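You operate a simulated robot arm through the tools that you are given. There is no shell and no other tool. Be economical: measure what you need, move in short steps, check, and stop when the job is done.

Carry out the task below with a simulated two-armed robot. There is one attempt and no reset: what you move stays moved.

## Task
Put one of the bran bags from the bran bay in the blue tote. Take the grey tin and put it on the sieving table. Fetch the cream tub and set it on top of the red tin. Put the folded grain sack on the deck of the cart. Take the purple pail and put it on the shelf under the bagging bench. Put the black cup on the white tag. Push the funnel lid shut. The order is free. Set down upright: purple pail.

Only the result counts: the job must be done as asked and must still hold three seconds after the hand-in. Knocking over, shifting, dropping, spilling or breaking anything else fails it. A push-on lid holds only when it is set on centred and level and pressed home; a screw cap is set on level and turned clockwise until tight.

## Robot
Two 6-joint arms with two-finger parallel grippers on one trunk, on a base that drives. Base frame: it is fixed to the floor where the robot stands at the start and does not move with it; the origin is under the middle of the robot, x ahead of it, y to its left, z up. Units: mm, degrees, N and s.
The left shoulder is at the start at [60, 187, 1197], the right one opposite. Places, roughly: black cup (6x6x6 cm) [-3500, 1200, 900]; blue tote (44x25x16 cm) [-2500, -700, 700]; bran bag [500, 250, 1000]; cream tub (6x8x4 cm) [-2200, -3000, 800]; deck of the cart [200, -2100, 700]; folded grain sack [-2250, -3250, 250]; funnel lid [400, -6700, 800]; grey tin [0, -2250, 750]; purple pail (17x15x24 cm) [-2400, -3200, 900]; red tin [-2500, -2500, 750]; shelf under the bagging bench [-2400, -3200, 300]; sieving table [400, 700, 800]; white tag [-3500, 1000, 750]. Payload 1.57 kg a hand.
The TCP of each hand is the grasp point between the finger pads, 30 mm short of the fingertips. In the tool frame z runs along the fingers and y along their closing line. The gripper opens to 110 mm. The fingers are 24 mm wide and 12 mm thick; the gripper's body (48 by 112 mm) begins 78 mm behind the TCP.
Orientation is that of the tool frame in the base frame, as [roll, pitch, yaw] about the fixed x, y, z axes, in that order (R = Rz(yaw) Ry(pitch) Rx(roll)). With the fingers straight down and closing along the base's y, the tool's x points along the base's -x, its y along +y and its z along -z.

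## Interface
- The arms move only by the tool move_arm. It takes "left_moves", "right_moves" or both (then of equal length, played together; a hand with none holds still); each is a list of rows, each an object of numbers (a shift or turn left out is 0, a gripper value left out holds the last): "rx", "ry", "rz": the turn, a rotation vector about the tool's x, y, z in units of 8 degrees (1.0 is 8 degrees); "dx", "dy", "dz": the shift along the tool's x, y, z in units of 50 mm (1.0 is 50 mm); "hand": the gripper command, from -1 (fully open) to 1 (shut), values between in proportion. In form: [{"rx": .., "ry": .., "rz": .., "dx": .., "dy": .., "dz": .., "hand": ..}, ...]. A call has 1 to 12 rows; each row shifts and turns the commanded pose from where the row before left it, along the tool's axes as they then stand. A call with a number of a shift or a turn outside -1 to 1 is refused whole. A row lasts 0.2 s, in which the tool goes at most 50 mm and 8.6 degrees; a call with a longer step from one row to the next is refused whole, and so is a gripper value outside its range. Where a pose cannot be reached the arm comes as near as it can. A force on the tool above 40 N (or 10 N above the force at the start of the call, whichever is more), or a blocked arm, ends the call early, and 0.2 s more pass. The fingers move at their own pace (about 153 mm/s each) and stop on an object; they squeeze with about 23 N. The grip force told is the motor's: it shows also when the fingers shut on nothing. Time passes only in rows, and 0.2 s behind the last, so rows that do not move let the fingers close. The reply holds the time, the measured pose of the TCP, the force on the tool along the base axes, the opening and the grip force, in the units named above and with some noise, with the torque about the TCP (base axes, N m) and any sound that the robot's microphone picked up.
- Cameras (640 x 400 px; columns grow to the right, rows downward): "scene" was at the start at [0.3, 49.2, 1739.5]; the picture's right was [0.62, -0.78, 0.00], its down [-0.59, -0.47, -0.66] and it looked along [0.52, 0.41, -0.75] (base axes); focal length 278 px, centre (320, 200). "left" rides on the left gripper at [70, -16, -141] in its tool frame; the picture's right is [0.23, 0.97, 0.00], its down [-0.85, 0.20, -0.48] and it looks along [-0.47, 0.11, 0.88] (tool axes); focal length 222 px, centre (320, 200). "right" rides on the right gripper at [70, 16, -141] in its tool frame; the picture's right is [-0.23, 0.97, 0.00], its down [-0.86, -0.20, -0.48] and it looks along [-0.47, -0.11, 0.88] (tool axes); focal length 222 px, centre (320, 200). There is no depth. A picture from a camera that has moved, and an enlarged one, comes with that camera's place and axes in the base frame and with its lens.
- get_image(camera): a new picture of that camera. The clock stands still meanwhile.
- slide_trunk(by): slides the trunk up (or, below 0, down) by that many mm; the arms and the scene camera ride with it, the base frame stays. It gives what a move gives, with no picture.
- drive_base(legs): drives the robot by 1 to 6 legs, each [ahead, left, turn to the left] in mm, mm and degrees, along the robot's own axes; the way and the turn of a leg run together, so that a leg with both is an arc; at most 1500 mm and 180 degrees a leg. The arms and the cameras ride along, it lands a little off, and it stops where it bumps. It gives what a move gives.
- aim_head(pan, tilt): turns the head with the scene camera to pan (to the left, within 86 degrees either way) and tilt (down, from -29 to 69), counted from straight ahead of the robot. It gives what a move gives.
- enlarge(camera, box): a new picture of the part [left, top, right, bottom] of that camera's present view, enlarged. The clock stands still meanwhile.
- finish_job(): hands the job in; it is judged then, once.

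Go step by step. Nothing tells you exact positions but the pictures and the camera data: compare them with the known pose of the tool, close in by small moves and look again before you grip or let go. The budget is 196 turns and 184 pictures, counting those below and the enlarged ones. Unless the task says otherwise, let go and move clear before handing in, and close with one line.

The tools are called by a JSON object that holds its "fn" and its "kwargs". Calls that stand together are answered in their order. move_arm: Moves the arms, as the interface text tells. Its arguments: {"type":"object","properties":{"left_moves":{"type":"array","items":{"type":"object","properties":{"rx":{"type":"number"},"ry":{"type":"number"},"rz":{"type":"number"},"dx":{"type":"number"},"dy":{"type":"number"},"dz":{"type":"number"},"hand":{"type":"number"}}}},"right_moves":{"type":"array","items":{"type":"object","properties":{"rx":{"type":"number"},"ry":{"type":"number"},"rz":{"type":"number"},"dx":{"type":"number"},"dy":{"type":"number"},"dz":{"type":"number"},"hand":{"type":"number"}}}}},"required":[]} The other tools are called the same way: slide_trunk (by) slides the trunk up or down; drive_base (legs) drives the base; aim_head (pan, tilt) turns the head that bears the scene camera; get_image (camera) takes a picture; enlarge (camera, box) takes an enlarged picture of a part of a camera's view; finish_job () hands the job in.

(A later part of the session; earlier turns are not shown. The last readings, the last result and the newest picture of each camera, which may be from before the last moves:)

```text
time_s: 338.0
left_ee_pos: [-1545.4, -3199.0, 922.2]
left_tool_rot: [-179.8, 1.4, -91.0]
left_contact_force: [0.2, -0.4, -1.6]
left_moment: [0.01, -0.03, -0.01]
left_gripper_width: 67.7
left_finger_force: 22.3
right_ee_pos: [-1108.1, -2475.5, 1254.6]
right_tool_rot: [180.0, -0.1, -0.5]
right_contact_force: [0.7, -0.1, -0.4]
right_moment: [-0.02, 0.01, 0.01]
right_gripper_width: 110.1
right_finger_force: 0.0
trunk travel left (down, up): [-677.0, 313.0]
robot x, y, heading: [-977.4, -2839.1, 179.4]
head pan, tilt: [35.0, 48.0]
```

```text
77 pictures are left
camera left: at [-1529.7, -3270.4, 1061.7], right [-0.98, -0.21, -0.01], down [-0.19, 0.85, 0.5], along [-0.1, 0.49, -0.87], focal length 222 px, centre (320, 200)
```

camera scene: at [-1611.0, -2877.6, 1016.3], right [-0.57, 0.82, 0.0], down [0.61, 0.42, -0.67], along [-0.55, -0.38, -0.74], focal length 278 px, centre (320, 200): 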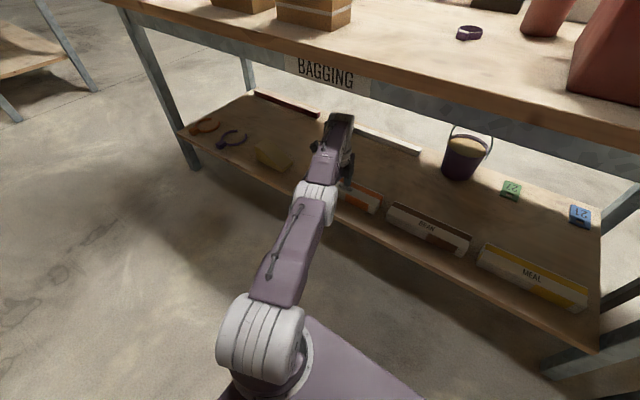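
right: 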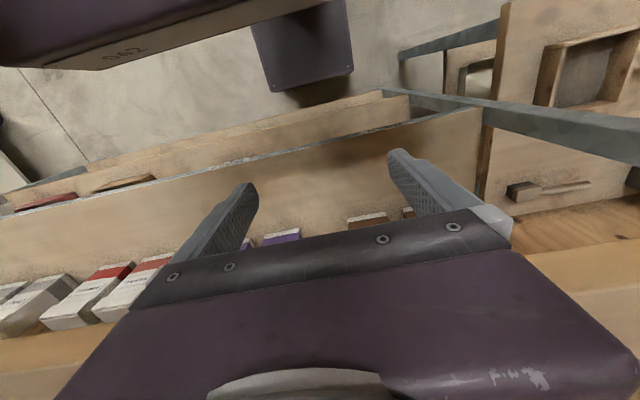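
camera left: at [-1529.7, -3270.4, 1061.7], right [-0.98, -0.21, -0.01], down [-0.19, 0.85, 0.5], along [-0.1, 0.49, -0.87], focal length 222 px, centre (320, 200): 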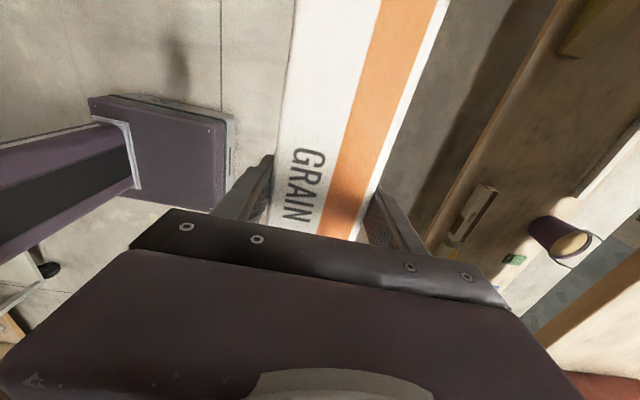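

The sack is held. Turn toward the cart and look at its deck.

{"fn": "drive_base", "kwargs": {"legs": [[0, 600, 0], [0, 0, -180]]}}

{"fn": "aim_head", "kwargs": {"pan": 25, "tilt": 30}}

{"fn": "get_image", "kwargs": {"camera": "scene"}}

```text
time_s: 348.7
left_ee_pos: [-416.2, -3069.2, 922.2]
left_tool_rot: [-179.7, 1.3, 89.2]
left_contact_force: [0.3, -0.1, -0.9]
left_moment: [-0.06, 0.0, 0.01]
left_gripper_width: 67.7
left_finger_force: 22.8
right_ee_pos: [-849.0, -3793.3, 1253.6]
right_tool_rot: [179.8, 0.0, 179.8]
right_contact_force: [-0.1, -0.4, 1.0]
right_moment: [-0.02, 0.0, -0.01]
right_gripper_width: 109.7
right_finger_force: 0.0
trunk travel left (down, up): [-677.0, 313.0]
robot x, y, heading: [-981.9, -3429.3, -0.1]
head pan, tilt: [35.0, 48.0]
```

```text
time_s: 349.5
left_ee_pos: [-415.4, -3069.3, 921.5]
left_tool_rot: [-179.8, 1.4, 89.3]
left_contact_force: [-1.0, 0.5, -0.7]
left_moment: [-0.02, 0.02, -0.01]
left_gripper_width: 67.9
left_finger_force: 23.1
right_ee_pos: [-850.4, -3795.0, 1254.7]
right_tool_rot: [179.9, 0.1, 179.8]
right_contact_force: [-1.1, 0.4, 0.0]
right_moment: [-0.03, -0.02, 0.01]
right_gripper_width: 109.9
right_finger_force: 0.0
trunk travel left (down, up): [-677.0, 313.0]
robot x, y, heading: [-979.3, -3431.0, -0.2]
head pan, tilt: [25.0, 30.0]
```

```text
76 pictures are left
camera scene: at [-960.9, -3393.8, 1619.0], right [0.42, -0.91, 0.0], down [-0.45, -0.21, -0.87], along [0.79, 0.36, -0.5], focal length 278 px, centre (320, 200)
```

scene: 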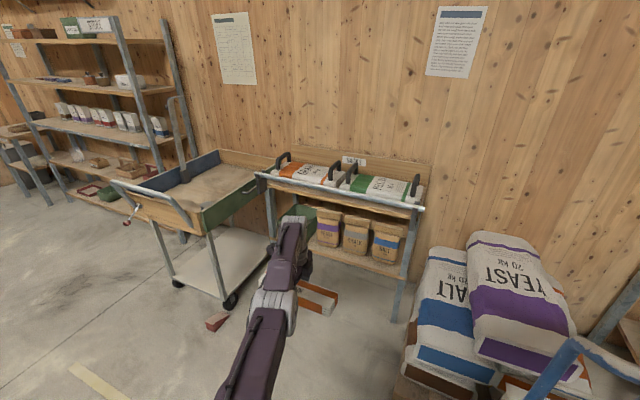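

{"fn": "enlarge", "kwargs": {"camera": "scene", "box": [90, 120, 300, 300]}}

```text
2.22 times, centred on (195, 210) of scene
camera zoom: at [-960.9, -3393.8, 1619.0], right [0.42, -0.91, 0.0], down [-0.45, -0.21, -0.87], along [0.79, 0.36, -0.5], focal length 619 px, centre (598, 178)
```

zoom: 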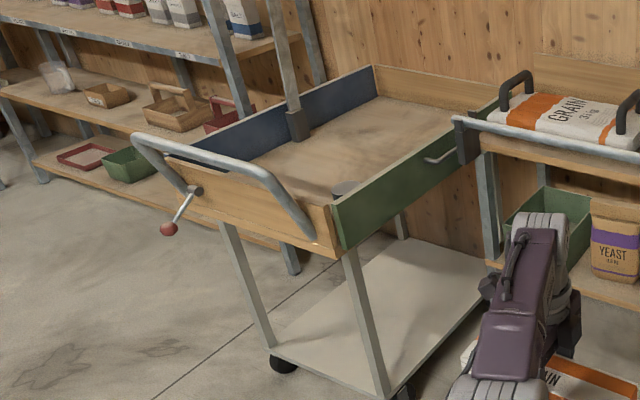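

The cart's tray spans about x −45…710, y −2240…−1600 with the grey tin near its SW corner. I'll place the sack from the west at ≈(90,−1930): raise, shift north, and approach.

{"fn": "slide_trunk", "kwargs": {"by": 110}}

{"fn": "drive_base", "kwargs": {"legs": [[0, 1141, 0], [200, 0, 0]]}}

{"fn": "aim_head", "kwargs": {"pan": 12, "tilt": 40}}

{"fn": "get_image", "kwargs": {"camera": "scene"}}

{"fn": "get_image", "kwargs": {"camera": "left"}}

```text
time_s: 350.9
left_ee_pos: [-415.2, -3070.3, 1031.9]
left_tool_rot: [-179.8, 1.3, 89.2]
left_contact_force: [0.0, -0.3, -2.6]
left_moment: [-0.01, 0.05, 0.01]
left_gripper_width: 67.8
left_finger_force: 22.4
right_ee_pos: [-847.7, -3794.6, 1364.1]
right_tool_rot: [180.0, 0.0, 179.8]
right_contact_force: [0.0, 0.1, 1.8]
right_moment: [0.02, -0.02, -0.01]
right_gripper_width: 109.8
right_finger_force: 0.0
trunk travel left (down, up): [-787.0, 203.0]
robot x, y, heading: [-984.9, -3432.8, -0.1]
head pan, tilt: [25.0, 30.0]
```

```text
time_s: 357.9
left_ee_pos: [-214.3, -1921.6, 1033.5]
left_tool_rot: [-180.0, 1.4, 89.3]
left_contact_force: [-0.5, 0.3, -1.1]
left_moment: [-0.03, -0.02, 0.0]
left_gripper_width: 67.8
left_finger_force: 22.8
right_ee_pos: [-647.4, -2646.7, 1363.1]
right_tool_rot: [179.9, 0.1, 179.8]
right_contact_force: [0.4, 0.1, -0.3]
right_moment: [-0.02, -0.01, 0.02]
right_gripper_width: 110.0
right_finger_force: 0.0
trunk travel left (down, up): [-787.0, 203.0]
robot x, y, heading: [-777.9, -2285.0, -0.1]
head pan, tilt: [25.0, 30.0]
```

```text
time_s: 358.7
left_ee_pos: [-212.5, -1921.0, 1032.0]
left_tool_rot: [-179.8, 1.3, 89.3]
left_contact_force: [0.1, -0.3, -1.8]
left_moment: [-0.01, 0.01, -0.01]
left_gripper_width: 67.7
left_finger_force: 22.6
right_ee_pos: [-643.4, -2647.1, 1364.0]
right_tool_rot: [179.9, -0.1, 180.0]
right_contact_force: [0.6, 0.2, -0.1]
right_moment: [0.02, 0.03, 0.01]
right_gripper_width: 109.9
right_finger_force: 0.0
trunk travel left (down, up): [-787.0, 203.0]
robot x, y, heading: [-783.1, -2286.4, -0.1]
head pan, tilt: [12.0, 40.0]
```

```text
74 pictures are left
camera scene: at [-755.1, -2266.9, 1713.7], right [0.21, -0.98, 0.0], down [-0.63, -0.13, -0.77], along [0.75, 0.16, -0.64], focal length 278 px, centre (320, 200)
```

scene: 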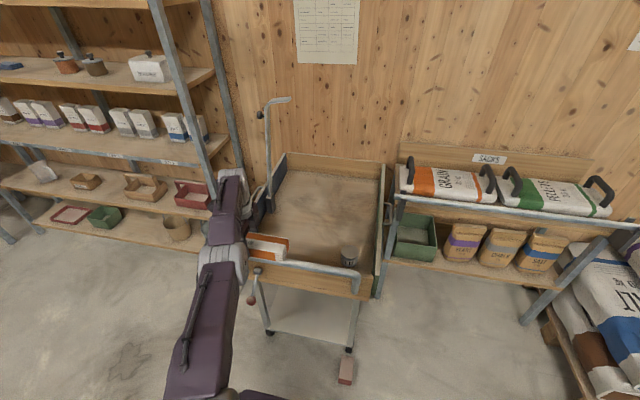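

```text
73 pictures are left
camera left: at [-226.0, -1846.7, 1171.4], right [0.98, 0.22, -0.01], down [0.19, -0.85, 0.5], along [0.1, -0.49, -0.87], focal length 222 px, centre (320, 200)
```

left: 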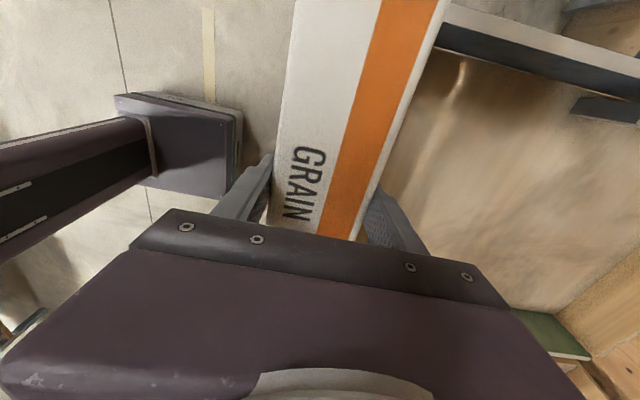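

Refined: rim z≈853, tray x −135…640, y −2345…−1765, grey tin top ≈(7,−2226,798). Move over the spot (80,−1970).

{"fn": "drive_base", "kwargs": {"legs": [[293, -50, 0]]}}

{"fn": "slide_trunk", "kwargs": {"by": -110}}

{"fn": "get_image", "kwargs": {"camera": "left"}}

{"fn": "aim_head", "kwargs": {"pan": 20, "tilt": 52}}

{"fn": "get_image", "kwargs": {"camera": "scene"}}

```text
time_s: 360.7
left_ee_pos: [82.2, -1973.9, 1033.0]
left_tool_rot: [-179.9, 1.3, 89.2]
left_contact_force: [0.2, -0.2, -1.7]
left_moment: [0.01, 0.0, -0.01]
left_gripper_width: 67.6
left_finger_force: 22.9
right_ee_pos: [-353.2, -2696.4, 1365.2]
right_tool_rot: [180.0, 0.0, 179.8]
right_contact_force: [0.3, -0.2, -0.2]
right_moment: [-0.01, -0.01, 0.0]
right_gripper_width: 110.2
right_finger_force: 0.1
trunk travel left (down, up): [-787.0, 203.0]
robot x, y, heading: [-482.7, -2338.0, -0.4]
head pan, tilt: [12.0, 40.0]
```

```text
time_s: 362.2
left_ee_pos: [82.4, -1972.8, 922.3]
left_tool_rot: [-179.9, 1.2, 89.2]
left_contact_force: [-0.2, 0.2, -1.0]
left_moment: [-0.03, 0.03, -0.01]
left_gripper_width: 67.8
left_finger_force: 23.0
right_ee_pos: [-351.7, -2696.7, 1254.8]
right_tool_rot: [179.9, 0.1, 179.7]
right_contact_force: [0.0, -0.1, -0.8]
right_moment: [0.01, 0.0, -0.01]
right_gripper_width: 109.9
right_finger_force: 0.1
trunk travel left (down, up): [-677.0, 313.0]
robot x, y, heading: [-482.0, -2335.8, -0.1]
head pan, tilt: [12.0, 40.0]
```

```text
72 pictures are left
camera left: at [68.9, -1898.9, 1062.0], right [0.98, 0.21, -0.01], down [0.19, -0.85, 0.5], along [0.1, -0.49, -0.87], focal length 222 px, centre (320, 200)
```

left: 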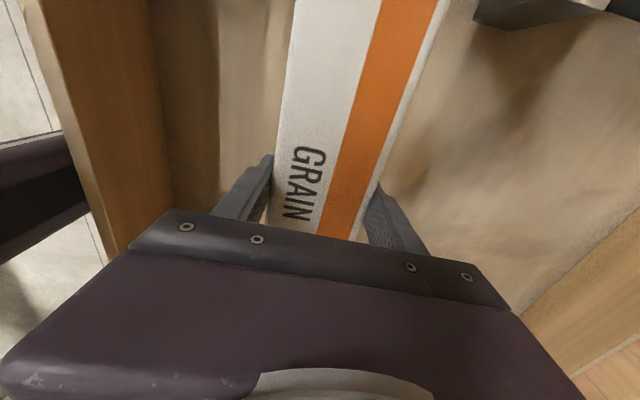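

```text
time_s: 362.9
left_ee_pos: [83.8, -1973.5, 922.2]
left_tool_rot: [-179.8, 1.4, 89.2]
left_contact_force: [0.0, -0.7, -1.4]
left_moment: [0.02, -0.01, 0.0]
left_gripper_width: 67.8
left_finger_force: 22.9
right_ee_pos: [-352.3, -2697.2, 1254.3]
right_tool_rot: [180.0, -0.1, 179.7]
right_contact_force: [0.4, 1.4, 0.2]
right_moment: [0.03, -0.01, 0.01]
right_gripper_width: 109.9
right_finger_force: 0.0
trunk travel left (down, up): [-677.0, 313.0]
robot x, y, heading: [-485.6, -2333.3, -0.3]
head pan, tilt: [20.0, 52.0]
```

```text
71 pictures are left
camera scene: at [-474.4, -2309.8, 1587.0], right [0.34, -0.94, 0.0], down [-0.74, -0.27, -0.62], along [0.58, 0.21, -0.79], focal length 278 px, centre (320, 200)
```

scene: 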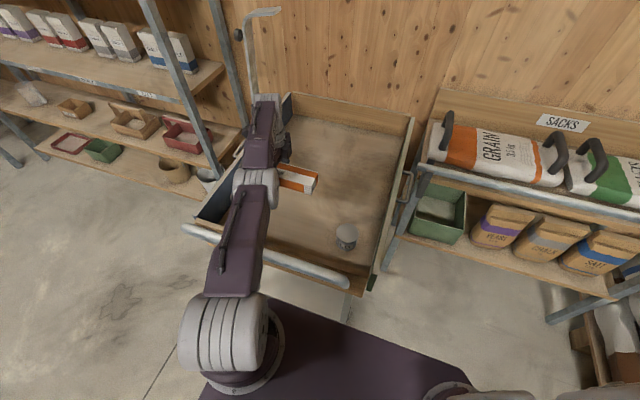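

Sack is inside the rim in plan. Lower 105 by trunk, then by small arm steps until contact.

{"fn": "slide_trunk", "kwargs": {"by": -105}}

{"fn": "move_arm", "kwargs": {"left_moves": [{"dz": 0.12}, {"dz": 0.12}, {"dz": 0.12}, {"dz": 0.12}, {"dz": 0.12}, {"dz": 0.12}, {}]}}

{"fn": "get_image", "kwargs": {"camera": "left"}}

```text
time_s: 364.3
left_ee_pos: [82.2, -1974.9, 818.0]
left_tool_rot: [-179.9, 1.3, 89.2]
left_contact_force: [-0.8, 0.0, -1.1]
left_moment: [0.03, -0.01, -0.01]
left_gripper_width: 67.8
left_finger_force: 22.9
right_ee_pos: [-353.1, -2697.8, 1148.4]
right_tool_rot: [179.9, 0.1, 179.8]
right_contact_force: [-0.7, -0.2, 0.6]
right_moment: [0.0, 0.02, 0.02]
right_gripper_width: 110.2
right_finger_force: 0.0
trunk travel left (down, up): [-572.0, 418.0]
robot x, y, heading: [-483.4, -2335.0, -0.4]
head pan, tilt: [20.0, 52.0]
```

```text
time_s: 365.9
left_ee_pos: [87.9, -1973.0, 793.6]
left_tool_rot: [179.2, 1.0, 89.2]
left_contact_force: [-0.2, 0.4, -1.5]
left_moment: [-0.01, -0.01, 0.0]
left_gripper_width: 67.6
left_finger_force: 23.3
right_ee_pos: [-351.3, -2698.1, 1151.5]
right_tool_rot: [179.9, 0.1, 179.7]
right_contact_force: [-0.2, 0.1, 0.4]
right_moment: [0.0, -0.03, -0.01]
right_gripper_width: 110.1
right_finger_force: 0.0
trunk travel left (down, up): [-572.0, 418.0]
robot x, y, heading: [-485.0, -2335.5, -0.3]
head pan, tilt: [20.0, 52.0]
```

```text
70 pictures are left
camera left: at [71.5, -1898.5, 933.7], right [0.98, 0.21, 0.01], down [0.18, -0.85, 0.49], along [0.11, -0.48, -0.87], focal length 222 px, centre (320, 200)
```

left: 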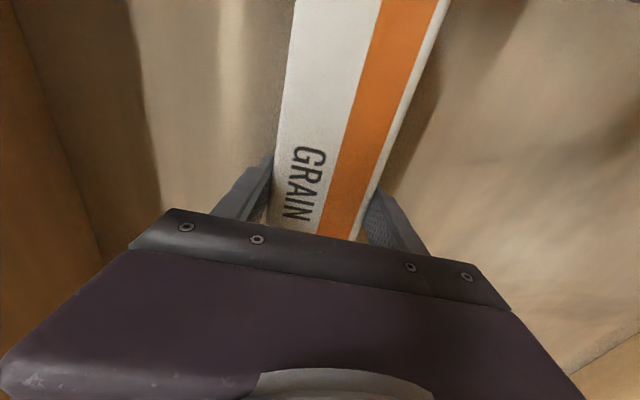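

The arm moved less than commanded without tool force; I check whether a link touches the cart's handle.

{"fn": "enlarge", "kwargs": {"camera": "scene", "box": [170, 100, 380, 310]}}

```text
1.90 times, centred on (275, 205) of scene
camera zoom: at [-473.7, -2310.2, 1484.5], right [0.34, -0.94, 0.0], down [-0.74, -0.27, -0.62], along [0.58, 0.21, -0.79], focal length 530 px, centre (406, 190)
```

zoom: 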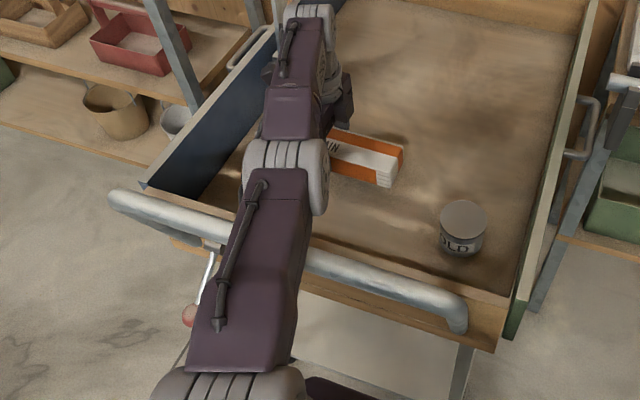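

The upper arm is resting near the cart's handle bar. Raise the trunk 70 and lower by arm instead.

{"fn": "slide_trunk", "kwargs": {"by": 70}}

{"fn": "move_arm", "kwargs": {"left_moves": [{"dz": 0.3}, {"dz": 0.3}, {"dz": 0.3}, {"dz": 0.3}, {}]}}

{"fn": "enlarge", "kwargs": {"camera": "scene", "box": [170, 100, 380, 310]}}

```text
time_s: 366.9
left_ee_pos: [81.1, -1975.6, 851.3]
left_tool_rot: [-179.9, 1.3, 89.1]
left_contact_force: [-0.9, -0.1, -1.4]
left_moment: [-0.03, 0.0, 0.01]
left_gripper_width: 67.7
left_finger_force: 22.6
right_ee_pos: [-352.1, -2699.3, 1219.7]
right_tool_rot: [180.0, 0.1, 179.7]
right_contact_force: [0.3, -0.4, -0.3]
right_moment: [0.0, 0.01, 0.02]
right_gripper_width: 110.1
right_finger_force: 0.0
trunk travel left (down, up): [-642.0, 348.0]
robot x, y, heading: [-483.2, -2336.8, -0.1]
head pan, tilt: [20.0, 52.0]
```

```text
time_s: 368.1
left_ee_pos: [79.7, -1975.8, 791.8]
left_tool_rot: [-179.8, 1.2, 89.2]
left_contact_force: [0.1, -0.1, -0.9]
left_moment: [-0.02, 0.01, -0.01]
left_gripper_width: 67.7
left_finger_force: 22.9
right_ee_pos: [-351.2, -2698.1, 1218.8]
right_tool_rot: [179.9, 0.1, 179.8]
right_contact_force: [0.3, 0.0, -0.9]
right_moment: [0.01, 0.0, 0.0]
right_gripper_width: 110.1
right_finger_force: 0.1
trunk travel left (down, up): [-642.0, 348.0]
robot x, y, heading: [-481.9, -2335.1, -0.4]
head pan, tilt: [20.0, 52.0]
```

```text
1.90 times, centred on (275, 205) of scene
camera zoom: at [-474.4, -2309.7, 1551.9], right [0.34, -0.94, 0.0], down [-0.74, -0.27, -0.62], along [0.58, 0.21, -0.79], focal length 530 px, centre (406, 190)
```

zoom: 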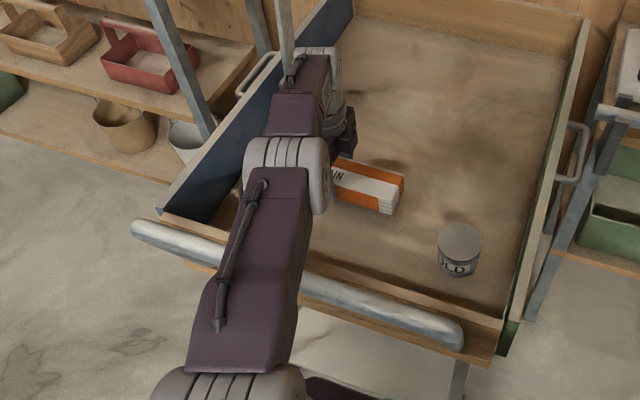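

That works. Continue lowering by the arm until the sack touches the deck.

{"fn": "move_arm", "kwargs": {"left_moves": [{"dz": 0.12}, {"dz": 0.12}, {"dz": 0.12}, {"dz": 0.12}, {"dz": 0.1}, {"dz": 0.1}, {"dz": 0.1}, {}]}}

{"fn": "get_image", "kwargs": {"camera": "left"}}

```text
time_s: 369.6
left_ee_pos: [77.3, -1977.7, 770.3]
left_tool_rot: [179.5, 1.0, 89.1]
left_contact_force: [-11.2, -2.5, 21.0]
left_moment: [-0.23, 1.19, 0.25]
left_gripper_width: 67.6
left_finger_force: 23.0
left hand out of reach, approached as far as the arm can: row 2, 5
right_ee_pos: [-355.1, -2701.1, 1218.0]
right_tool_rot: [179.8, 0.1, 179.7]
right_contact_force: [0.8, 0.0, -0.3]
right_moment: [0.01, -0.02, 0.02]
right_gripper_width: 109.9
right_finger_force: 0.1
trunk travel left (down, up): [-642.0, 348.0]
robot x, y, heading: [-488.6, -2338.5, -0.4]
head pan, tilt: [20.0, 52.0]
stopped in row 7 (left hand): the force on the tool passed its limit at 46 N (the readings are from after the stop); the commanded pose is now the measured one
```

```text
67 pictures are left
camera left: at [61.4, -1904.6, 910.1], right [0.98, 0.21, 0.0], down [0.18, -0.85, 0.49], along [0.11, -0.48, -0.87], focal length 222 px, centre (320, 200)
```

left: 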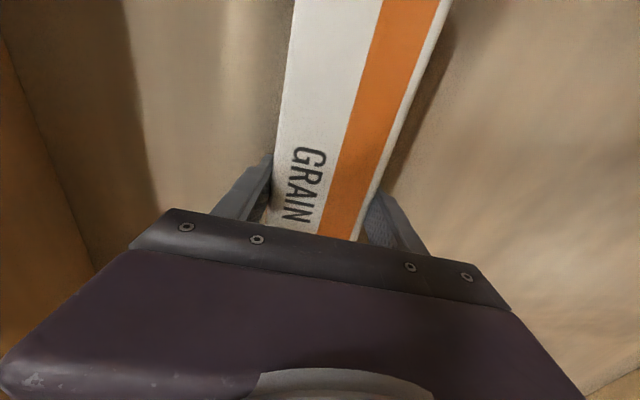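

On the deck (z≈736). Ease 2 mm, open, and lift away.

{"fn": "move_arm", "kwargs": {"left_moves": [{"dz": -0.04}, {"hand": -0.6}, {"hand": -0.6}, {"dz": -0.4}, {"dz": -0.8}, {"dz": -0.8}]}}

{"fn": "slide_trunk", "kwargs": {"by": 150}}

{"fn": "get_image", "kwargs": {"camera": "scene"}}

```text
time_s: 371.1
left_ee_pos: [85.2, -1974.4, 868.7]
left_tool_rot: [179.9, 1.1, 89.2]
left_contact_force: [-0.2, -0.1, 0.5]
left_moment: [0.01, -0.02, -0.05]
left_gripper_width: 88.2
left_finger_force: 0.0
left hand out of reach, approached as far as the arm can: row 5
right_ee_pos: [-351.3, -2699.0, 1218.0]
right_tool_rot: [179.9, 0.1, 179.6]
right_contact_force: [-0.5, 0.4, -0.3]
right_moment: [0.05, 0.0, 0.0]
right_gripper_width: 110.1
right_finger_force: 0.0
trunk travel left (down, up): [-642.0, 348.0]
robot x, y, heading: [-483.6, -2336.8, -0.5]
head pan, tilt: [20.0, 52.0]
```

```text
time_s: 372.8
left_ee_pos: [85.3, -1973.9, 1018.0]
left_tool_rot: [179.8, 1.1, 89.2]
left_contact_force: [0.8, -0.2, -0.3]
left_moment: [-0.02, -0.01, -0.02]
left_gripper_width: 88.2
left_finger_force: 0.2
right_ee_pos: [-350.5, -2697.6, 1368.3]
right_tool_rot: [179.9, -0.1, 179.7]
right_contact_force: [-0.3, -0.6, 0.8]
right_moment: [-0.02, 0.02, 0.0]
right_gripper_width: 109.8
right_finger_force: 0.1
trunk travel left (down, up): [-792.0, 198.0]
robot x, y, heading: [-485.6, -2331.6, -0.0]
head pan, tilt: [20.0, 52.0]
```

```text
66 pictures are left
camera scene: at [-474.5, -2309.8, 1701.9], right [0.34, -0.94, 0.0], down [-0.74, -0.27, -0.62], along [0.58, 0.21, -0.79], focal length 278 px, centre (320, 200)
```

scene: 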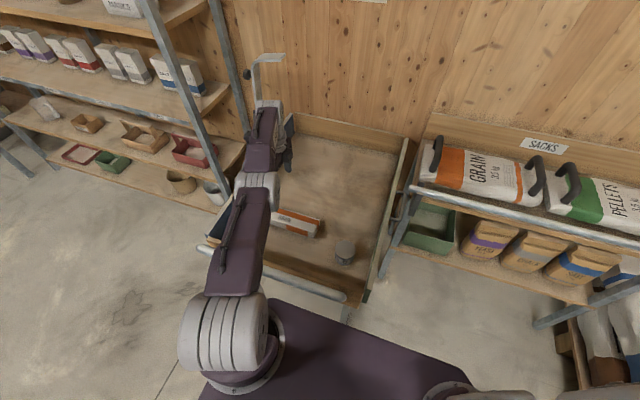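

The sack lies on the deck. Next the grey tin at ≈(7,−2226): shift over it and look.

{"fn": "drive_base", "kwargs": {"legs": [[-76, -252, 0]]}}

{"fn": "move_arm", "kwargs": {"left_moves": [{"hand": -1}, {"hand": -1}]}}

{"fn": "get_image", "kwargs": {"camera": "left"}}

```text
time_s: 374.7
left_ee_pos: [7.4, -2221.7, 1017.4]
left_tool_rot: [179.8, 1.3, 89.2]
left_contact_force: [-0.6, 0.7, -0.2]
left_moment: [0.02, 0.03, 0.0]
left_gripper_width: 88.1
left_finger_force: 0.0
right_ee_pos: [-428.7, -2945.0, 1368.0]
right_tool_rot: [179.9, 0.0, 179.8]
right_contact_force: [0.6, 0.7, -0.4]
right_moment: [0.0, 0.04, -0.02]
right_gripper_width: 109.9
right_finger_force: 0.1
trunk travel left (down, up): [-792.0, 198.0]
robot x, y, heading: [-564.0, -2585.2, -0.3]
head pan, tilt: [20.0, 52.0]
```

```text
time_s: 375.3
left_ee_pos: [7.2, -2220.7, 1017.8]
left_tool_rot: [179.8, 1.0, 89.2]
left_contact_force: [-0.3, -0.2, 0.1]
left_moment: [0.03, 0.0, -0.02]
left_gripper_width: 109.9
left_finger_force: 0.0
right_ee_pos: [-428.4, -2945.5, 1368.8]
right_tool_rot: [-180.0, 0.1, 179.8]
right_contact_force: [0.5, 0.0, 0.1]
right_moment: [0.01, 0.04, 0.02]
right_gripper_width: 110.1
right_finger_force: 0.1
trunk travel left (down, up): [-792.0, 198.0]
robot x, y, heading: [-560.6, -2586.0, -0.1]
head pan, tilt: [20.0, 52.0]
```

```text
65 pictures are left
camera left: at [-7.5, -2147.3, 1157.5], right [0.98, 0.21, 0.0], down [0.19, -0.85, 0.5], along [0.1, -0.48, -0.87], focal length 222 px, centre (320, 200)
```

left: 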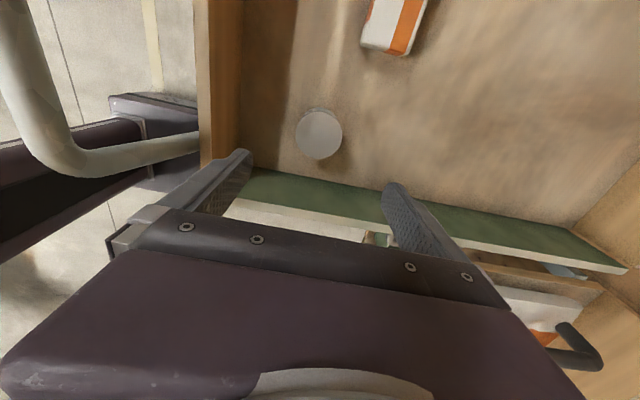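

Tin (~76 mm) is centred under the hand within 8 mm. Lower: trunk −150, correct, then arm down.

{"fn": "slide_trunk", "kwargs": {"by": -150}}

{"fn": "move_arm", "kwargs": {"left_moves": [{"dx": -0.14}, {"dz": 0.3}, {"dz": 0.3}]}}

{"fn": "get_image", "kwargs": {"camera": "left"}}

```text
time_s: 377.0
left_ee_pos: [7.3, -2222.6, 867.9]
left_tool_rot: [179.9, 1.1, 89.2]
left_contact_force: [0.0, 0.3, -0.5]
left_moment: [0.0, -0.02, 0.03]
left_gripper_width: 110.0
left_finger_force: 0.1
right_ee_pos: [-428.8, -2946.6, 1218.4]
right_tool_rot: [179.9, 0.1, 179.8]
right_contact_force: [-0.2, -0.8, -0.8]
right_moment: [-0.01, 0.03, 0.0]
right_gripper_width: 109.9
right_finger_force: 0.0
trunk travel left (down, up): [-642.0, 348.0]
robot x, y, heading: [-559.4, -2589.3, -0.1]
head pan, tilt: [20.0, 52.0]
```

```text
time_s: 377.8
left_ee_pos: [7.2, -2229.2, 838.3]
left_tool_rot: [180.0, 1.2, 89.2]
left_contact_force: [0.5, 0.2, 0.5]
left_moment: [0.03, 0.01, -0.01]
left_gripper_width: 109.8
left_finger_force: 0.0
right_ee_pos: [-427.5, -2946.3, 1218.5]
right_tool_rot: [-180.0, 0.0, 179.8]
right_contact_force: [0.0, 0.4, -0.1]
right_moment: [0.01, 0.02, -0.04]
right_gripper_width: 109.9
right_finger_force: 0.2
trunk travel left (down, up): [-642.0, 348.0]
robot x, y, heading: [-558.9, -2583.6, -0.0]
head pan, tilt: [20.0, 52.0]
```

```text
64 pictures are left
camera left: at [-6.4, -2155.0, 977.5], right [0.98, 0.21, 0.0], down [0.19, -0.85, 0.5], along [0.1, -0.49, -0.87], focal length 222 px, centre (320, 200)
```

left: 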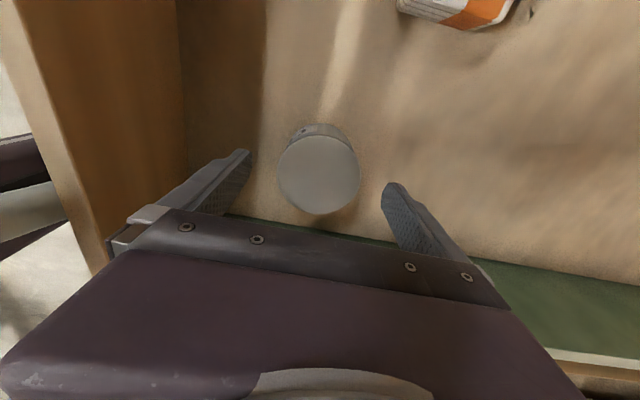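

Centred. Lower 66 mm and close.

{"fn": "move_arm", "kwargs": {"left_moves": [{"dz": 0.27}, {"dz": 0.27}, {"dz": 0.27}, {"dz": 0.27}, {"dz": 0.24}, {"hand": 0.1}, {"hand": 1}, {"hand": 1}, {"hand": 1}]}}

{"fn": "get_image", "kwargs": {"camera": "left"}}

```text
time_s: 379.8
left_ee_pos: [4.3, -2232.3, 773.0]
left_tool_rot: [179.8, 1.1, 89.2]
left_contact_force: [1.0, 0.7, 1.4]
left_moment: [0.0, 0.05, 0.01]
left_gripper_width: 72.7
left_finger_force: 23.0
left hand out of reach, approached as far as the arm can: row 5
right_ee_pos: [-428.4, -2946.8, 1218.6]
right_tool_rot: [179.9, 0.1, 179.8]
right_contact_force: [-0.1, -0.3, 0.1]
right_moment: [0.0, 0.01, -0.01]
right_gripper_width: 109.8
right_finger_force: 0.0
trunk travel left (down, up): [-642.0, 348.0]
robot x, y, heading: [-565.5, -2585.9, -0.2]
head pan, tilt: [20.0, 52.0]
```

```text
63 pictures are left
camera left: at [-10.8, -2157.4, 912.4], right [0.98, 0.21, 0.0], down [0.19, -0.85, 0.5], along [0.1, -0.48, -0.87], focal length 222 px, centre (320, 200)
```

left: 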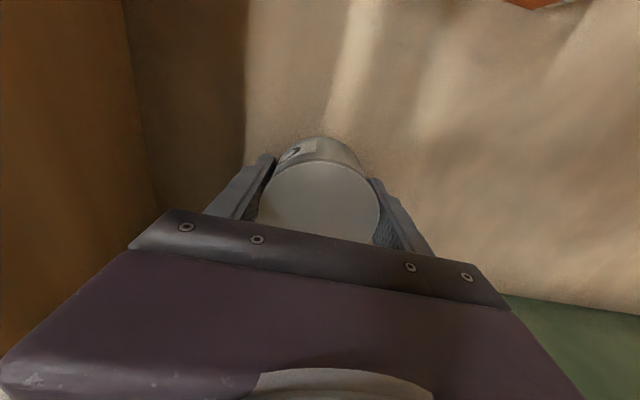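

Grey tin gripped. Lift, back away, and carry it north to the sieving table.

{"fn": "slide_trunk", "kwargs": {"by": 198}}

{"fn": "drive_base", "kwargs": {"legs": [[-440, 0, 0], [0, 1500, 0], [0, 1500, 0], [0, 74, 0], [350, 0, 0]]}}

{"fn": "aim_head", "kwargs": {"pan": 25, "tilt": 35}}

{"fn": "get_image", "kwargs": {"camera": "scene"}}

```text
time_s: 382.0
left_ee_pos: [4.2, -2231.1, 970.2]
left_tool_rot: [179.9, 1.0, 89.2]
left_contact_force: [-0.8, 0.3, -1.5]
left_moment: [0.0, 0.0, 0.0]
left_gripper_width: 72.8
left_finger_force: 23.1
right_ee_pos: [-427.5, -2946.5, 1417.5]
right_tool_rot: [179.9, 0.0, 179.8]
right_contact_force: [0.5, -0.4, -0.1]
right_moment: [0.03, -0.01, -0.01]
right_gripper_width: 110.1
right_finger_force: 0.2
trunk travel left (down, up): [-840.0, 150.0]
robot x, y, heading: [-559.9, -2589.9, -0.4]
head pan, tilt: [20.0, 52.0]
```

```text
time_s: 383.6
left_ee_pos: [-160.5, -2233.0, 978.0]
left_tool_rot: [177.5, 0.8, 89.0]
left_contact_force: [16.0, -11.2, -3.1]
left_moment: [-0.06, -0.27, 0.72]
left_gripper_width: 72.8
left_finger_force: 23.0
right_ee_pos: [-606.9, -2946.0, 1416.1]
right_tool_rot: [180.0, 0.0, 179.6]
right_contact_force: [0.0, 0.1, 1.5]
right_moment: [-0.02, -0.03, 0.0]
right_gripper_width: 110.1
right_finger_force: 0.0
trunk travel left (down, up): [-840.0, 150.0]
robot x, y, heading: [-735.4, -2585.7, -0.4]
head pan, tilt: [20.0, 52.0]
stopped in leg 1: the force on the tool passed its limit at 68 N (the readings are from after the stop); the commanded pose is now the measured one
```

```text
time_s: 384.4
left_ee_pos: [-160.2, -2230.7, 976.5]
left_tool_rot: [178.0, 0.7, 89.1]
left_contact_force: [13.0, -0.2, -0.2]
left_moment: [0.03, 0.0, 0.06]
left_gripper_width: 72.8
left_finger_force: 22.8
right_ee_pos: [-601.9, -2945.4, 1416.6]
right_tool_rot: [179.8, -0.2, 179.7]
right_contact_force: [0.0, -0.4, -1.4]
right_moment: [-0.01, 0.0, -0.01]
right_gripper_width: 110.0
right_finger_force: 0.0
trunk travel left (down, up): [-840.0, 150.0]
robot x, y, heading: [-736.9, -2583.0, -0.5]
head pan, tilt: [25.0, 35.0]
```

```text
62 pictures are left
camera scene: at [-714.7, -2546.2, 1774.2], right [0.42, -0.91, 0.0], down [-0.52, -0.24, -0.82], along [0.74, 0.34, -0.58], focal length 278 px, centre (320, 200)
```

scene: 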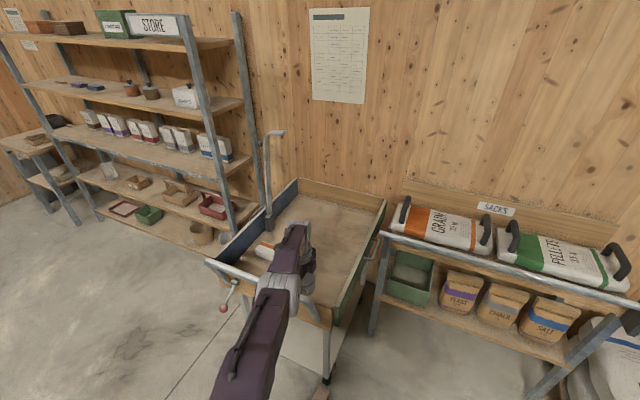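

The tin/hand bumped the cart's handle bar (it is higher than thought). Move forward again, raise fully, then back out.

{"fn": "drive_base", "kwargs": {"legs": [[50, 0, 0]]}}

{"fn": "slide_trunk", "kwargs": {"by": 145}}

{"fn": "get_image", "kwargs": {"camera": "left"}}

{"fn": "enlarge", "kwargs": {"camera": "scene", "box": [180, 170, 400, 400]}}

```text
time_s: 385.3
left_ee_pos: [-118.4, -2230.7, 980.5]
left_tool_rot: [177.6, 0.8, 89.1]
left_contact_force: [-1.0, 0.3, -1.2]
left_moment: [0.04, -0.08, -0.03]
left_gripper_width: 73.0
left_finger_force: 23.0
right_ee_pos: [-563.8, -2946.2, 1417.8]
right_tool_rot: [179.9, 0.5, 179.7]
right_contact_force: [-1.3, -0.1, 1.0]
right_moment: [0.0, -0.1, 0.02]
right_gripper_width: 110.0
right_finger_force: 0.1
trunk travel left (down, up): [-840.0, 150.0]
robot x, y, heading: [-690.3, -2586.7, -0.1]
head pan, tilt: [25.0, 35.0]
```

```text
time_s: 387.0
left_ee_pos: [-112.8, -2231.7, 1121.9]
left_tool_rot: [178.2, 0.7, 89.1]
left_contact_force: [0.3, 1.1, -1.8]
left_moment: [-0.01, 0.01, -0.01]
left_gripper_width: 72.9
left_finger_force: 23.0
right_ee_pos: [-555.0, -2945.3, 1561.5]
right_tool_rot: [179.9, -0.1, 179.7]
right_contact_force: [0.6, 0.1, 0.5]
right_moment: [0.0, 0.01, 0.0]
right_gripper_width: 109.9
right_finger_force: 0.1
trunk travel left (down, up): [-985.0, 5.0]
robot x, y, heading: [-686.5, -2587.0, -0.5]
head pan, tilt: [25.0, 35.0]
```

```text
61 pictures are left
camera left: at [-131.6, -2157.5, 1260.6], right [0.98, 0.21, 0.03], down [0.17, -0.85, 0.5], along [0.13, -0.48, -0.87], focal length 222 px, centre (320, 200)
```

left: 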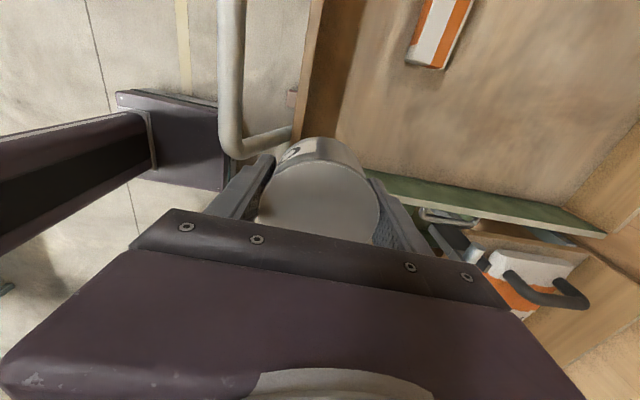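

```text
1.74 times, centred on (290, 285) of scene
camera zoom: at [-668.0, -2546.3, 1919.2], right [0.42, -0.91, 0.0], down [-0.52, -0.24, -0.82], along [0.74, 0.34, -0.57], focal length 484 px, centre (372, 52)
```

zoom: 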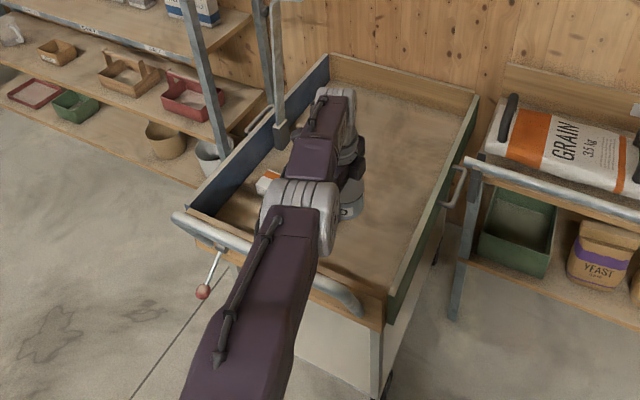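

The sack hasn't shifted, so the cart stayed put. Now back out at full height and go north.

{"fn": "drive_base", "kwargs": {"legs": [[-310, 0, 0], [0, 1500, 0], [0, 1500, 0], [0, 72, 0], [350, 0, 0]]}}

{"fn": "get_image", "kwargs": {"camera": "scene"}}

```text
time_s: 405.7
left_ee_pos: [-42.3, 861.7, 1122.9]
left_tool_rot: [177.9, 0.7, 89.2]
left_contact_force: [-0.9, -0.3, -2.0]
left_moment: [0.01, -0.06, 0.03]
left_gripper_width: 72.9
left_finger_force: 23.0
right_ee_pos: [-484.8, 146.3, 1561.6]
right_tool_rot: [179.9, 0.1, 179.9]
right_contact_force: [-0.3, 0.6, 0.4]
right_moment: [0.01, -0.06, -0.01]
right_gripper_width: 110.2
right_finger_force: 0.0
trunk travel left (down, up): [-985.0, 5.0]
robot x, y, heading: [-614.1, 509.8, -0.2]
head pan, tilt: [25.0, 35.0]
```

```text
59 pictures are left
camera scene: at [-599.9, 544.9, 1919.4], right [0.42, -0.91, 0.0], down [-0.52, -0.24, -0.82], along [0.74, 0.34, -0.57], focal length 278 px, centre (320, 200)
```

scene: 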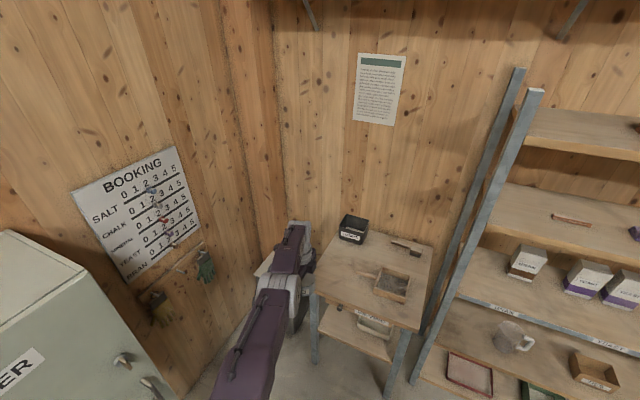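

The table's free front-left area is around (240,820). Drive over it and lower partway.

{"fn": "drive_base", "kwargs": {"legs": [[282, -40, 0]]}}

{"fn": "slide_trunk", "kwargs": {"by": -230}}

{"fn": "get_image", "kwargs": {"camera": "left"}}

```text
time_s: 407.7
left_ee_pos: [236.8, 822.9, 1122.9]
left_tool_rot: [177.8, 0.8, 89.4]
left_contact_force: [0.0, -0.5, 0.0]
left_moment: [0.04, -0.05, 0.03]
left_gripper_width: 72.9
left_finger_force: 22.6
right_ee_pos: [-203.6, 105.3, 1561.2]
right_tool_rot: [-180.0, 0.1, 180.0]
right_contact_force: [0.5, 0.1, -0.1]
right_moment: [0.0, -0.01, 0.01]
right_gripper_width: 110.3
right_finger_force: 0.1
trunk travel left (down, up): [-985.0, 5.0]
robot x, y, heading: [-335.0, 466.9, -0.4]
head pan, tilt: [25.0, 35.0]
```

```text
time_s: 410.1
left_ee_pos: [239.9, 822.4, 890.6]
left_tool_rot: [178.0, 0.7, 89.4]
left_contact_force: [0.4, 0.2, -1.9]
left_moment: [0.04, 0.0, -0.03]
left_gripper_width: 73.0
left_finger_force: 23.3
right_ee_pos: [-200.8, 104.5, 1332.1]
right_tool_rot: [179.9, 0.0, 179.9]
right_contact_force: [0.6, 0.2, 0.3]
right_moment: [-0.03, 0.04, 0.0]
right_gripper_width: 110.0
right_finger_force: 0.0
trunk travel left (down, up): [-755.0, 235.0]
robot x, y, heading: [-334.4, 468.0, -0.1]
head pan, tilt: [25.0, 35.0]
```

```text
58 pictures are left
camera left: at [220.0, 895.8, 1031.0], right [0.98, 0.22, 0.03], down [0.17, -0.85, 0.5], along [0.13, -0.48, -0.87], focal length 222 px, centre (320, 200)
```

left: 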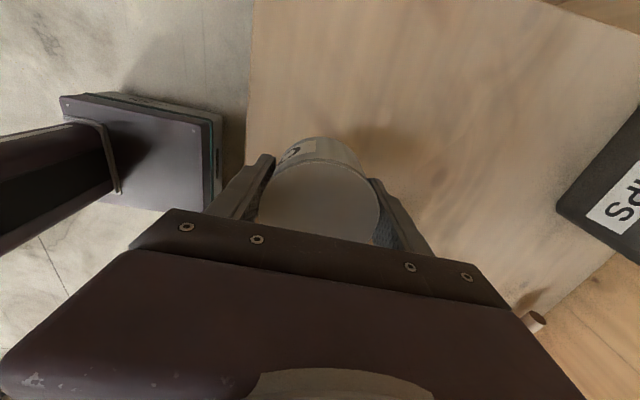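

Clear table beneath. Lower with the arm until contact.

{"fn": "move_arm", "kwargs": {"left_moves": [{"dz": 0.3}, {"dz": 0.3}, {"dz": 0.2}, {"dz": 0.06}, {"dz": 0.06}, {"dz": 0.06}, {"dz": 0.06}, {}]}}

```text
time_s: 411.9
left_ee_pos: [230.6, 818.6, 844.7]
left_tool_rot: [178.0, 0.7, 89.3]
left_contact_force: [0.2, -0.2, -1.5]
left_moment: [0.03, 0.0, 0.03]
left_gripper_width: 73.1
left_finger_force: 23.5
left hand out of reach, approached as far as the arm can: row 1, 2, 4, 7
right_ee_pos: [-199.8, 104.9, 1330.9]
right_tool_rot: [179.8, -0.1, 179.9]
right_contact_force: [0.0, 1.1, 0.2]
right_moment: [0.02, -0.05, -0.02]
right_gripper_width: 110.2
right_finger_force: 0.0
trunk travel left (down, up): [-755.0, 235.0]
robot x, y, heading: [-335.8, 464.7, -0.2]
head pan, tilt: [25.0, 35.0]
```

Near the arm's limit; use the trunk for 8 mm and then small steps.

{"fn": "slide_trunk", "kwargs": {"by": -9}}

{"fn": "move_arm", "kwargs": {"left_moves": [{"dz": 0.05}, {"dz": 0.05}, {"dz": 0.05}, {"dz": 0.05}, {}]}}

{"fn": "get_image", "kwargs": {"camera": "left"}}

```text
time_s: 412.5
left_ee_pos: [230.4, 817.8, 836.0]
left_tool_rot: [178.2, 0.6, 89.4]
left_contact_force: [0.3, 0.0, -2.1]
left_moment: [-0.03, 0.03, -0.01]
left_gripper_width: 73.1
left_finger_force: 22.8
right_ee_pos: [-199.1, 104.9, 1322.9]
right_tool_rot: [179.9, -0.1, 179.9]
right_contact_force: [-0.6, 0.5, -0.2]
right_moment: [0.01, 0.01, 0.03]
right_gripper_width: 109.9
right_finger_force: 0.1
trunk travel left (down, up): [-746.0, 244.0]
robot x, y, heading: [-334.9, 468.8, -0.3]
head pan, tilt: [25.0, 35.0]
```

```text
time_s: 413.7
left_ee_pos: [228.9, 817.1, 831.6]
left_tool_rot: [177.8, 0.6, 89.3]
left_contact_force: [8.2, 3.2, 22.8]
left_moment: [0.02, 0.71, -0.16]
left_gripper_width: 73.5
left_finger_force: 23.1
left hand out of reach, approached as far as the arm can: row 4
right_ee_pos: [-201.6, 104.1, 1323.1]
right_tool_rot: [179.9, -0.1, 179.8]
right_contact_force: [0.2, -0.1, 0.5]
right_moment: [0.04, -0.02, -0.01]
right_gripper_width: 110.1
right_finger_force: 0.0
trunk travel left (down, up): [-746.0, 244.0]
robot x, y, heading: [-332.3, 463.3, 0.1]
head pan, tilt: [25.0, 35.0]
```

```text
57 pictures are left
camera left: at [208.8, 889.8, 971.4], right [0.98, 0.22, 0.04], down [0.17, -0.85, 0.49], along [0.14, -0.48, -0.87], focal length 222 px, centre (320, 200)
```

left: 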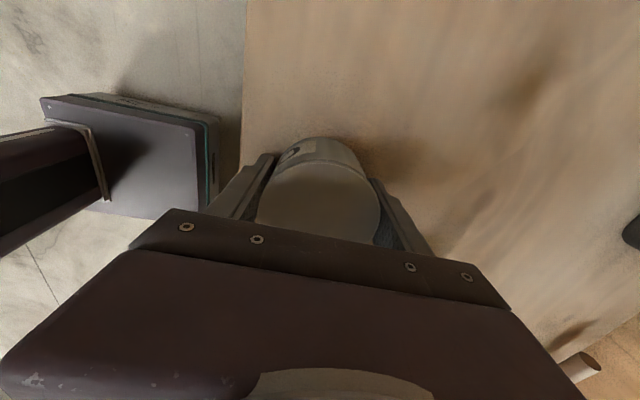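

Contact with the table at 23 N. Release and rise straight up.

{"fn": "move_arm", "kwargs": {"left_moves": [{"dz": -0.02}, {"hand": -0.2}, {"hand": -1}, {"hand": -1}]}}

{"fn": "slide_trunk", "kwargs": {"by": 230}}

{"fn": "get_image", "kwargs": {"camera": "left"}}

```text
time_s: 414.7
left_ee_pos: [230.4, 815.2, 830.9]
left_tool_rot: [177.7, 0.5, 89.4]
left_contact_force: [20.1, 0.8, 20.2]
left_moment: [0.18, 0.52, -0.19]
left_gripper_width: 91.2
left_finger_force: 0.1
right_ee_pos: [-200.4, 103.4, 1322.7]
right_tool_rot: [179.9, -0.1, 179.9]
right_contact_force: [0.0, 0.7, 0.2]
right_moment: [0.01, -0.01, 0.0]
right_gripper_width: 110.0
right_finger_force: 0.1
trunk travel left (down, up): [-746.0, 244.0]
robot x, y, heading: [-331.6, 467.4, -0.1]
head pan, tilt: [25.0, 35.0]
```

```text
time_s: 417.1
left_ee_pos: [228.9, 817.4, 1060.3]
left_tool_rot: [178.1, 0.8, 89.4]
left_contact_force: [-0.6, 0.8, -0.3]
left_moment: [-0.05, -0.02, 0.02]
left_gripper_width: 110.1
left_finger_force: 0.0
right_ee_pos: [-199.6, 105.7, 1552.3]
right_tool_rot: [179.9, 0.1, 179.8]
right_contact_force: [0.6, 0.0, 0.0]
right_moment: [-0.01, -0.01, -0.01]
right_gripper_width: 109.7
right_finger_force: 0.0
trunk travel left (down, up): [-976.0, 14.0]
robot x, y, heading: [-333.6, 468.3, 0.1]
head pan, tilt: [25.0, 35.0]
```

```text
56 pictures are left
camera left: at [209.4, 890.6, 1199.9], right [0.98, 0.22, 0.03], down [0.17, -0.85, 0.5], along [0.13, -0.48, -0.87], focal length 222 px, centre (320, 200)
```

left: 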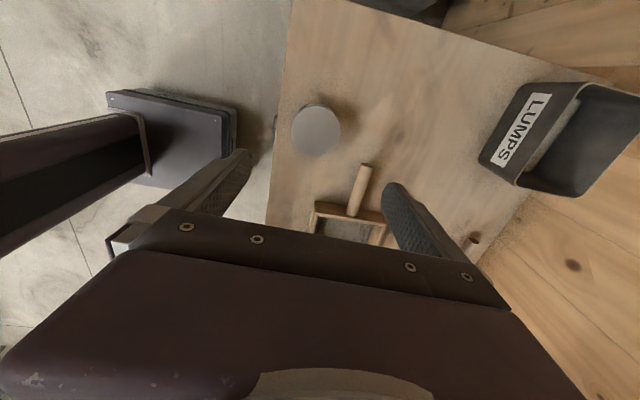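

The grey tin stands on the table. Next, the funnel lid at the far end: back out, turn south and drive down the aisle.

{"fn": "drive_base", "kwargs": {"legs": [[-400, 0, 0], [0, 0, -90], [300, -517, 0], [1500, 0, 0], [1500, 0, 0], [1200, 0, 0]]}}

{"fn": "aim_head", "kwargs": {"pan": 15, "tilt": 15}}

{"fn": "get_image", "kwargs": {"camera": "scene"}}

```text
time_s: 446.1
left_ee_pos: [-822.1, -4581.6, 1061.2]
left_tool_rot: [178.0, 0.7, 0.5]
left_contact_force: [0.7, 0.0, -0.9]
left_moment: [0.0, -0.01, 0.01]
left_gripper_width: 110.1
left_finger_force: 0.0
right_ee_pos: [-1543.1, -4166.3, 1552.9]
right_tool_rot: [179.9, 0.0, 91.1]
right_contact_force: [-0.2, 0.4, -0.5]
right_moment: [-0.01, -0.01, 0.0]
right_gripper_width: 109.9
right_finger_force: 0.1
trunk travel left (down, up): [-976.0, 14.0]
robot x, y, heading: [-1184.4, -4030.3, -88.9]
head pan, tilt: [25.0, 35.0]
```

```text
time_s: 447.0
left_ee_pos: [-822.5, -4582.0, 1060.5]
left_tool_rot: [178.0, 0.6, 0.5]
left_contact_force: [0.6, 0.2, -0.2]
left_moment: [0.01, 0.02, 0.06]
left_gripper_width: 109.9
left_finger_force: 0.0
right_ee_pos: [-1542.6, -4167.8, 1552.3]
right_tool_rot: [180.0, -0.1, 91.0]
right_contact_force: [0.4, -0.4, 1.0]
right_moment: [0.0, 0.01, 0.02]
right_gripper_width: 110.2
right_finger_force: 0.0
trunk travel left (down, up): [-976.0, 14.0]
robot x, y, heading: [-1181.4, -4028.6, -88.9]
head pan, tilt: [15.0, 15.0]
```

```text
55 pictures are left
camera scene: at [-1160.7, -4056.5, 1942.2], right [-0.96, -0.28, 0.0], down [-0.07, 0.25, -0.97], along [0.27, -0.93, -0.26], focal length 278 px, centre (320, 200)
```

scene: 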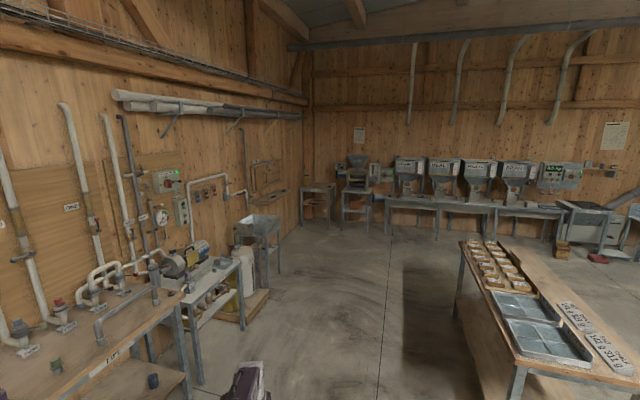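

A grey square funnel on a stand is at the expected place (about px (258,228)). Enlarge.

{"fn": "enlarge", "kwargs": {"camera": "scene", "box": [200, 190, 310, 290]}}

```text
4.00 times, centred on (255, 240) of scene
camera zoom: at [-1160.7, -4056.5, 1942.2], right [-0.96, -0.28, 0.0], down [-0.07, 0.25, -0.97], along [0.27, -0.93, -0.26], focal length 1114 px, centre (580, 40)
```

zoom: 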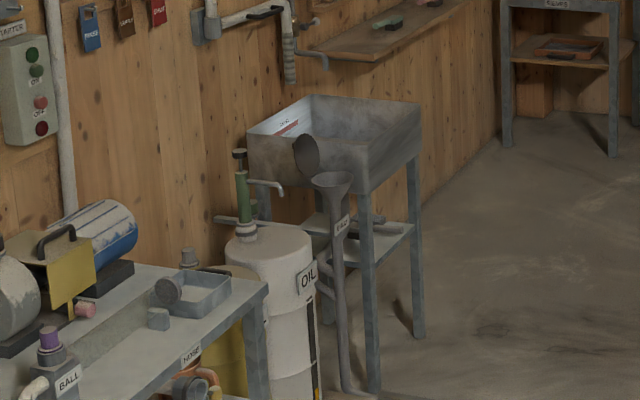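

I see a funnel on a tube with an open, hinged round lid beside the OIL tank. Drive closer to inspect.

{"fn": "drive_base", "kwargs": {"legs": [[1200, 0, -1], [750, 550, 0]]}}

{"fn": "slide_trunk", "kwargs": {"by": -250}}

{"fn": "aim_head", "kwargs": {"pan": 50, "tilt": 30}}

{"fn": "get_image", "kwargs": {"camera": "scene"}}

```text
time_s: 457.6
left_ee_pos: [-273.1, -6547.6, 1061.4]
left_tool_rot: [177.9, 0.7, -0.6]
left_contact_force: [-0.7, -0.2, 0.4]
left_moment: [0.0, -0.03, -0.03]
left_gripper_width: 110.2
left_finger_force: 0.1
right_ee_pos: [-985.6, -6120.6, 1553.8]
right_tool_rot: [179.9, 0.0, 90.1]
right_contact_force: [-0.2, -0.5, 0.0]
right_moment: [-0.03, 0.03, 0.03]
right_gripper_width: 110.0
right_finger_force: 0.0
trunk travel left (down, up): [-976.0, 14.0]
robot x, y, heading: [-624.7, -5989.4, -90.0]
head pan, tilt: [15.0, 15.0]
```

```text
time_s: 460.1
left_ee_pos: [-273.2, -6550.0, 810.5]
left_tool_rot: [178.1, 0.6, -0.6]
left_contact_force: [0.0, -0.1, 0.7]
left_moment: [-0.03, 0.02, 0.0]
left_gripper_width: 110.0
left_finger_force: 0.1
right_ee_pos: [-984.4, -6120.4, 1303.0]
right_tool_rot: [179.9, 0.0, 90.0]
right_contact_force: [0.1, -0.2, 0.4]
right_moment: [0.01, -0.01, -0.01]
right_gripper_width: 110.2
right_finger_force: 0.0
trunk travel left (down, up): [-726.0, 264.0]
robot x, y, heading: [-622.7, -5989.4, -90.0]
head pan, tilt: [15.0, 15.0]
```

```text
time_s: 461.1
left_ee_pos: [-273.3, -6549.1, 811.1]
left_tool_rot: [178.2, 0.7, -0.6]
left_contact_force: [-0.2, -0.4, -0.2]
left_moment: [0.04, 0.02, 0.01]
left_gripper_width: 110.0
left_finger_force: 0.0
right_ee_pos: [-984.5, -6121.9, 1303.7]
right_tool_rot: [179.9, -0.1, 90.0]
right_contact_force: [0.2, 0.1, -0.5]
right_moment: [-0.01, 0.01, 0.0]
right_gripper_width: 110.2
right_finger_force: 0.1
trunk travel left (down, up): [-726.0, 264.0]
robot x, y, heading: [-625.5, -5990.0, -90.1]
head pan, tilt: [50.0, 30.0]
```

```text
53 pictures are left
camera scene: at [-555.9, -5985.1, 1668.1], right [-0.64, -0.77, 0.0], down [-0.38, 0.32, -0.87], along [0.66, -0.56, -0.5], focal length 278 px, centre (320, 200)
```

scene: 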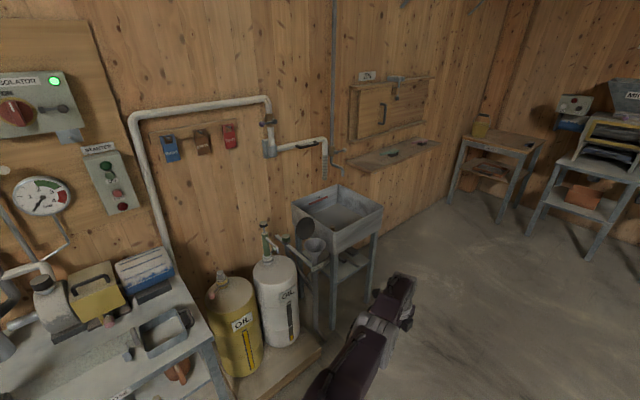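

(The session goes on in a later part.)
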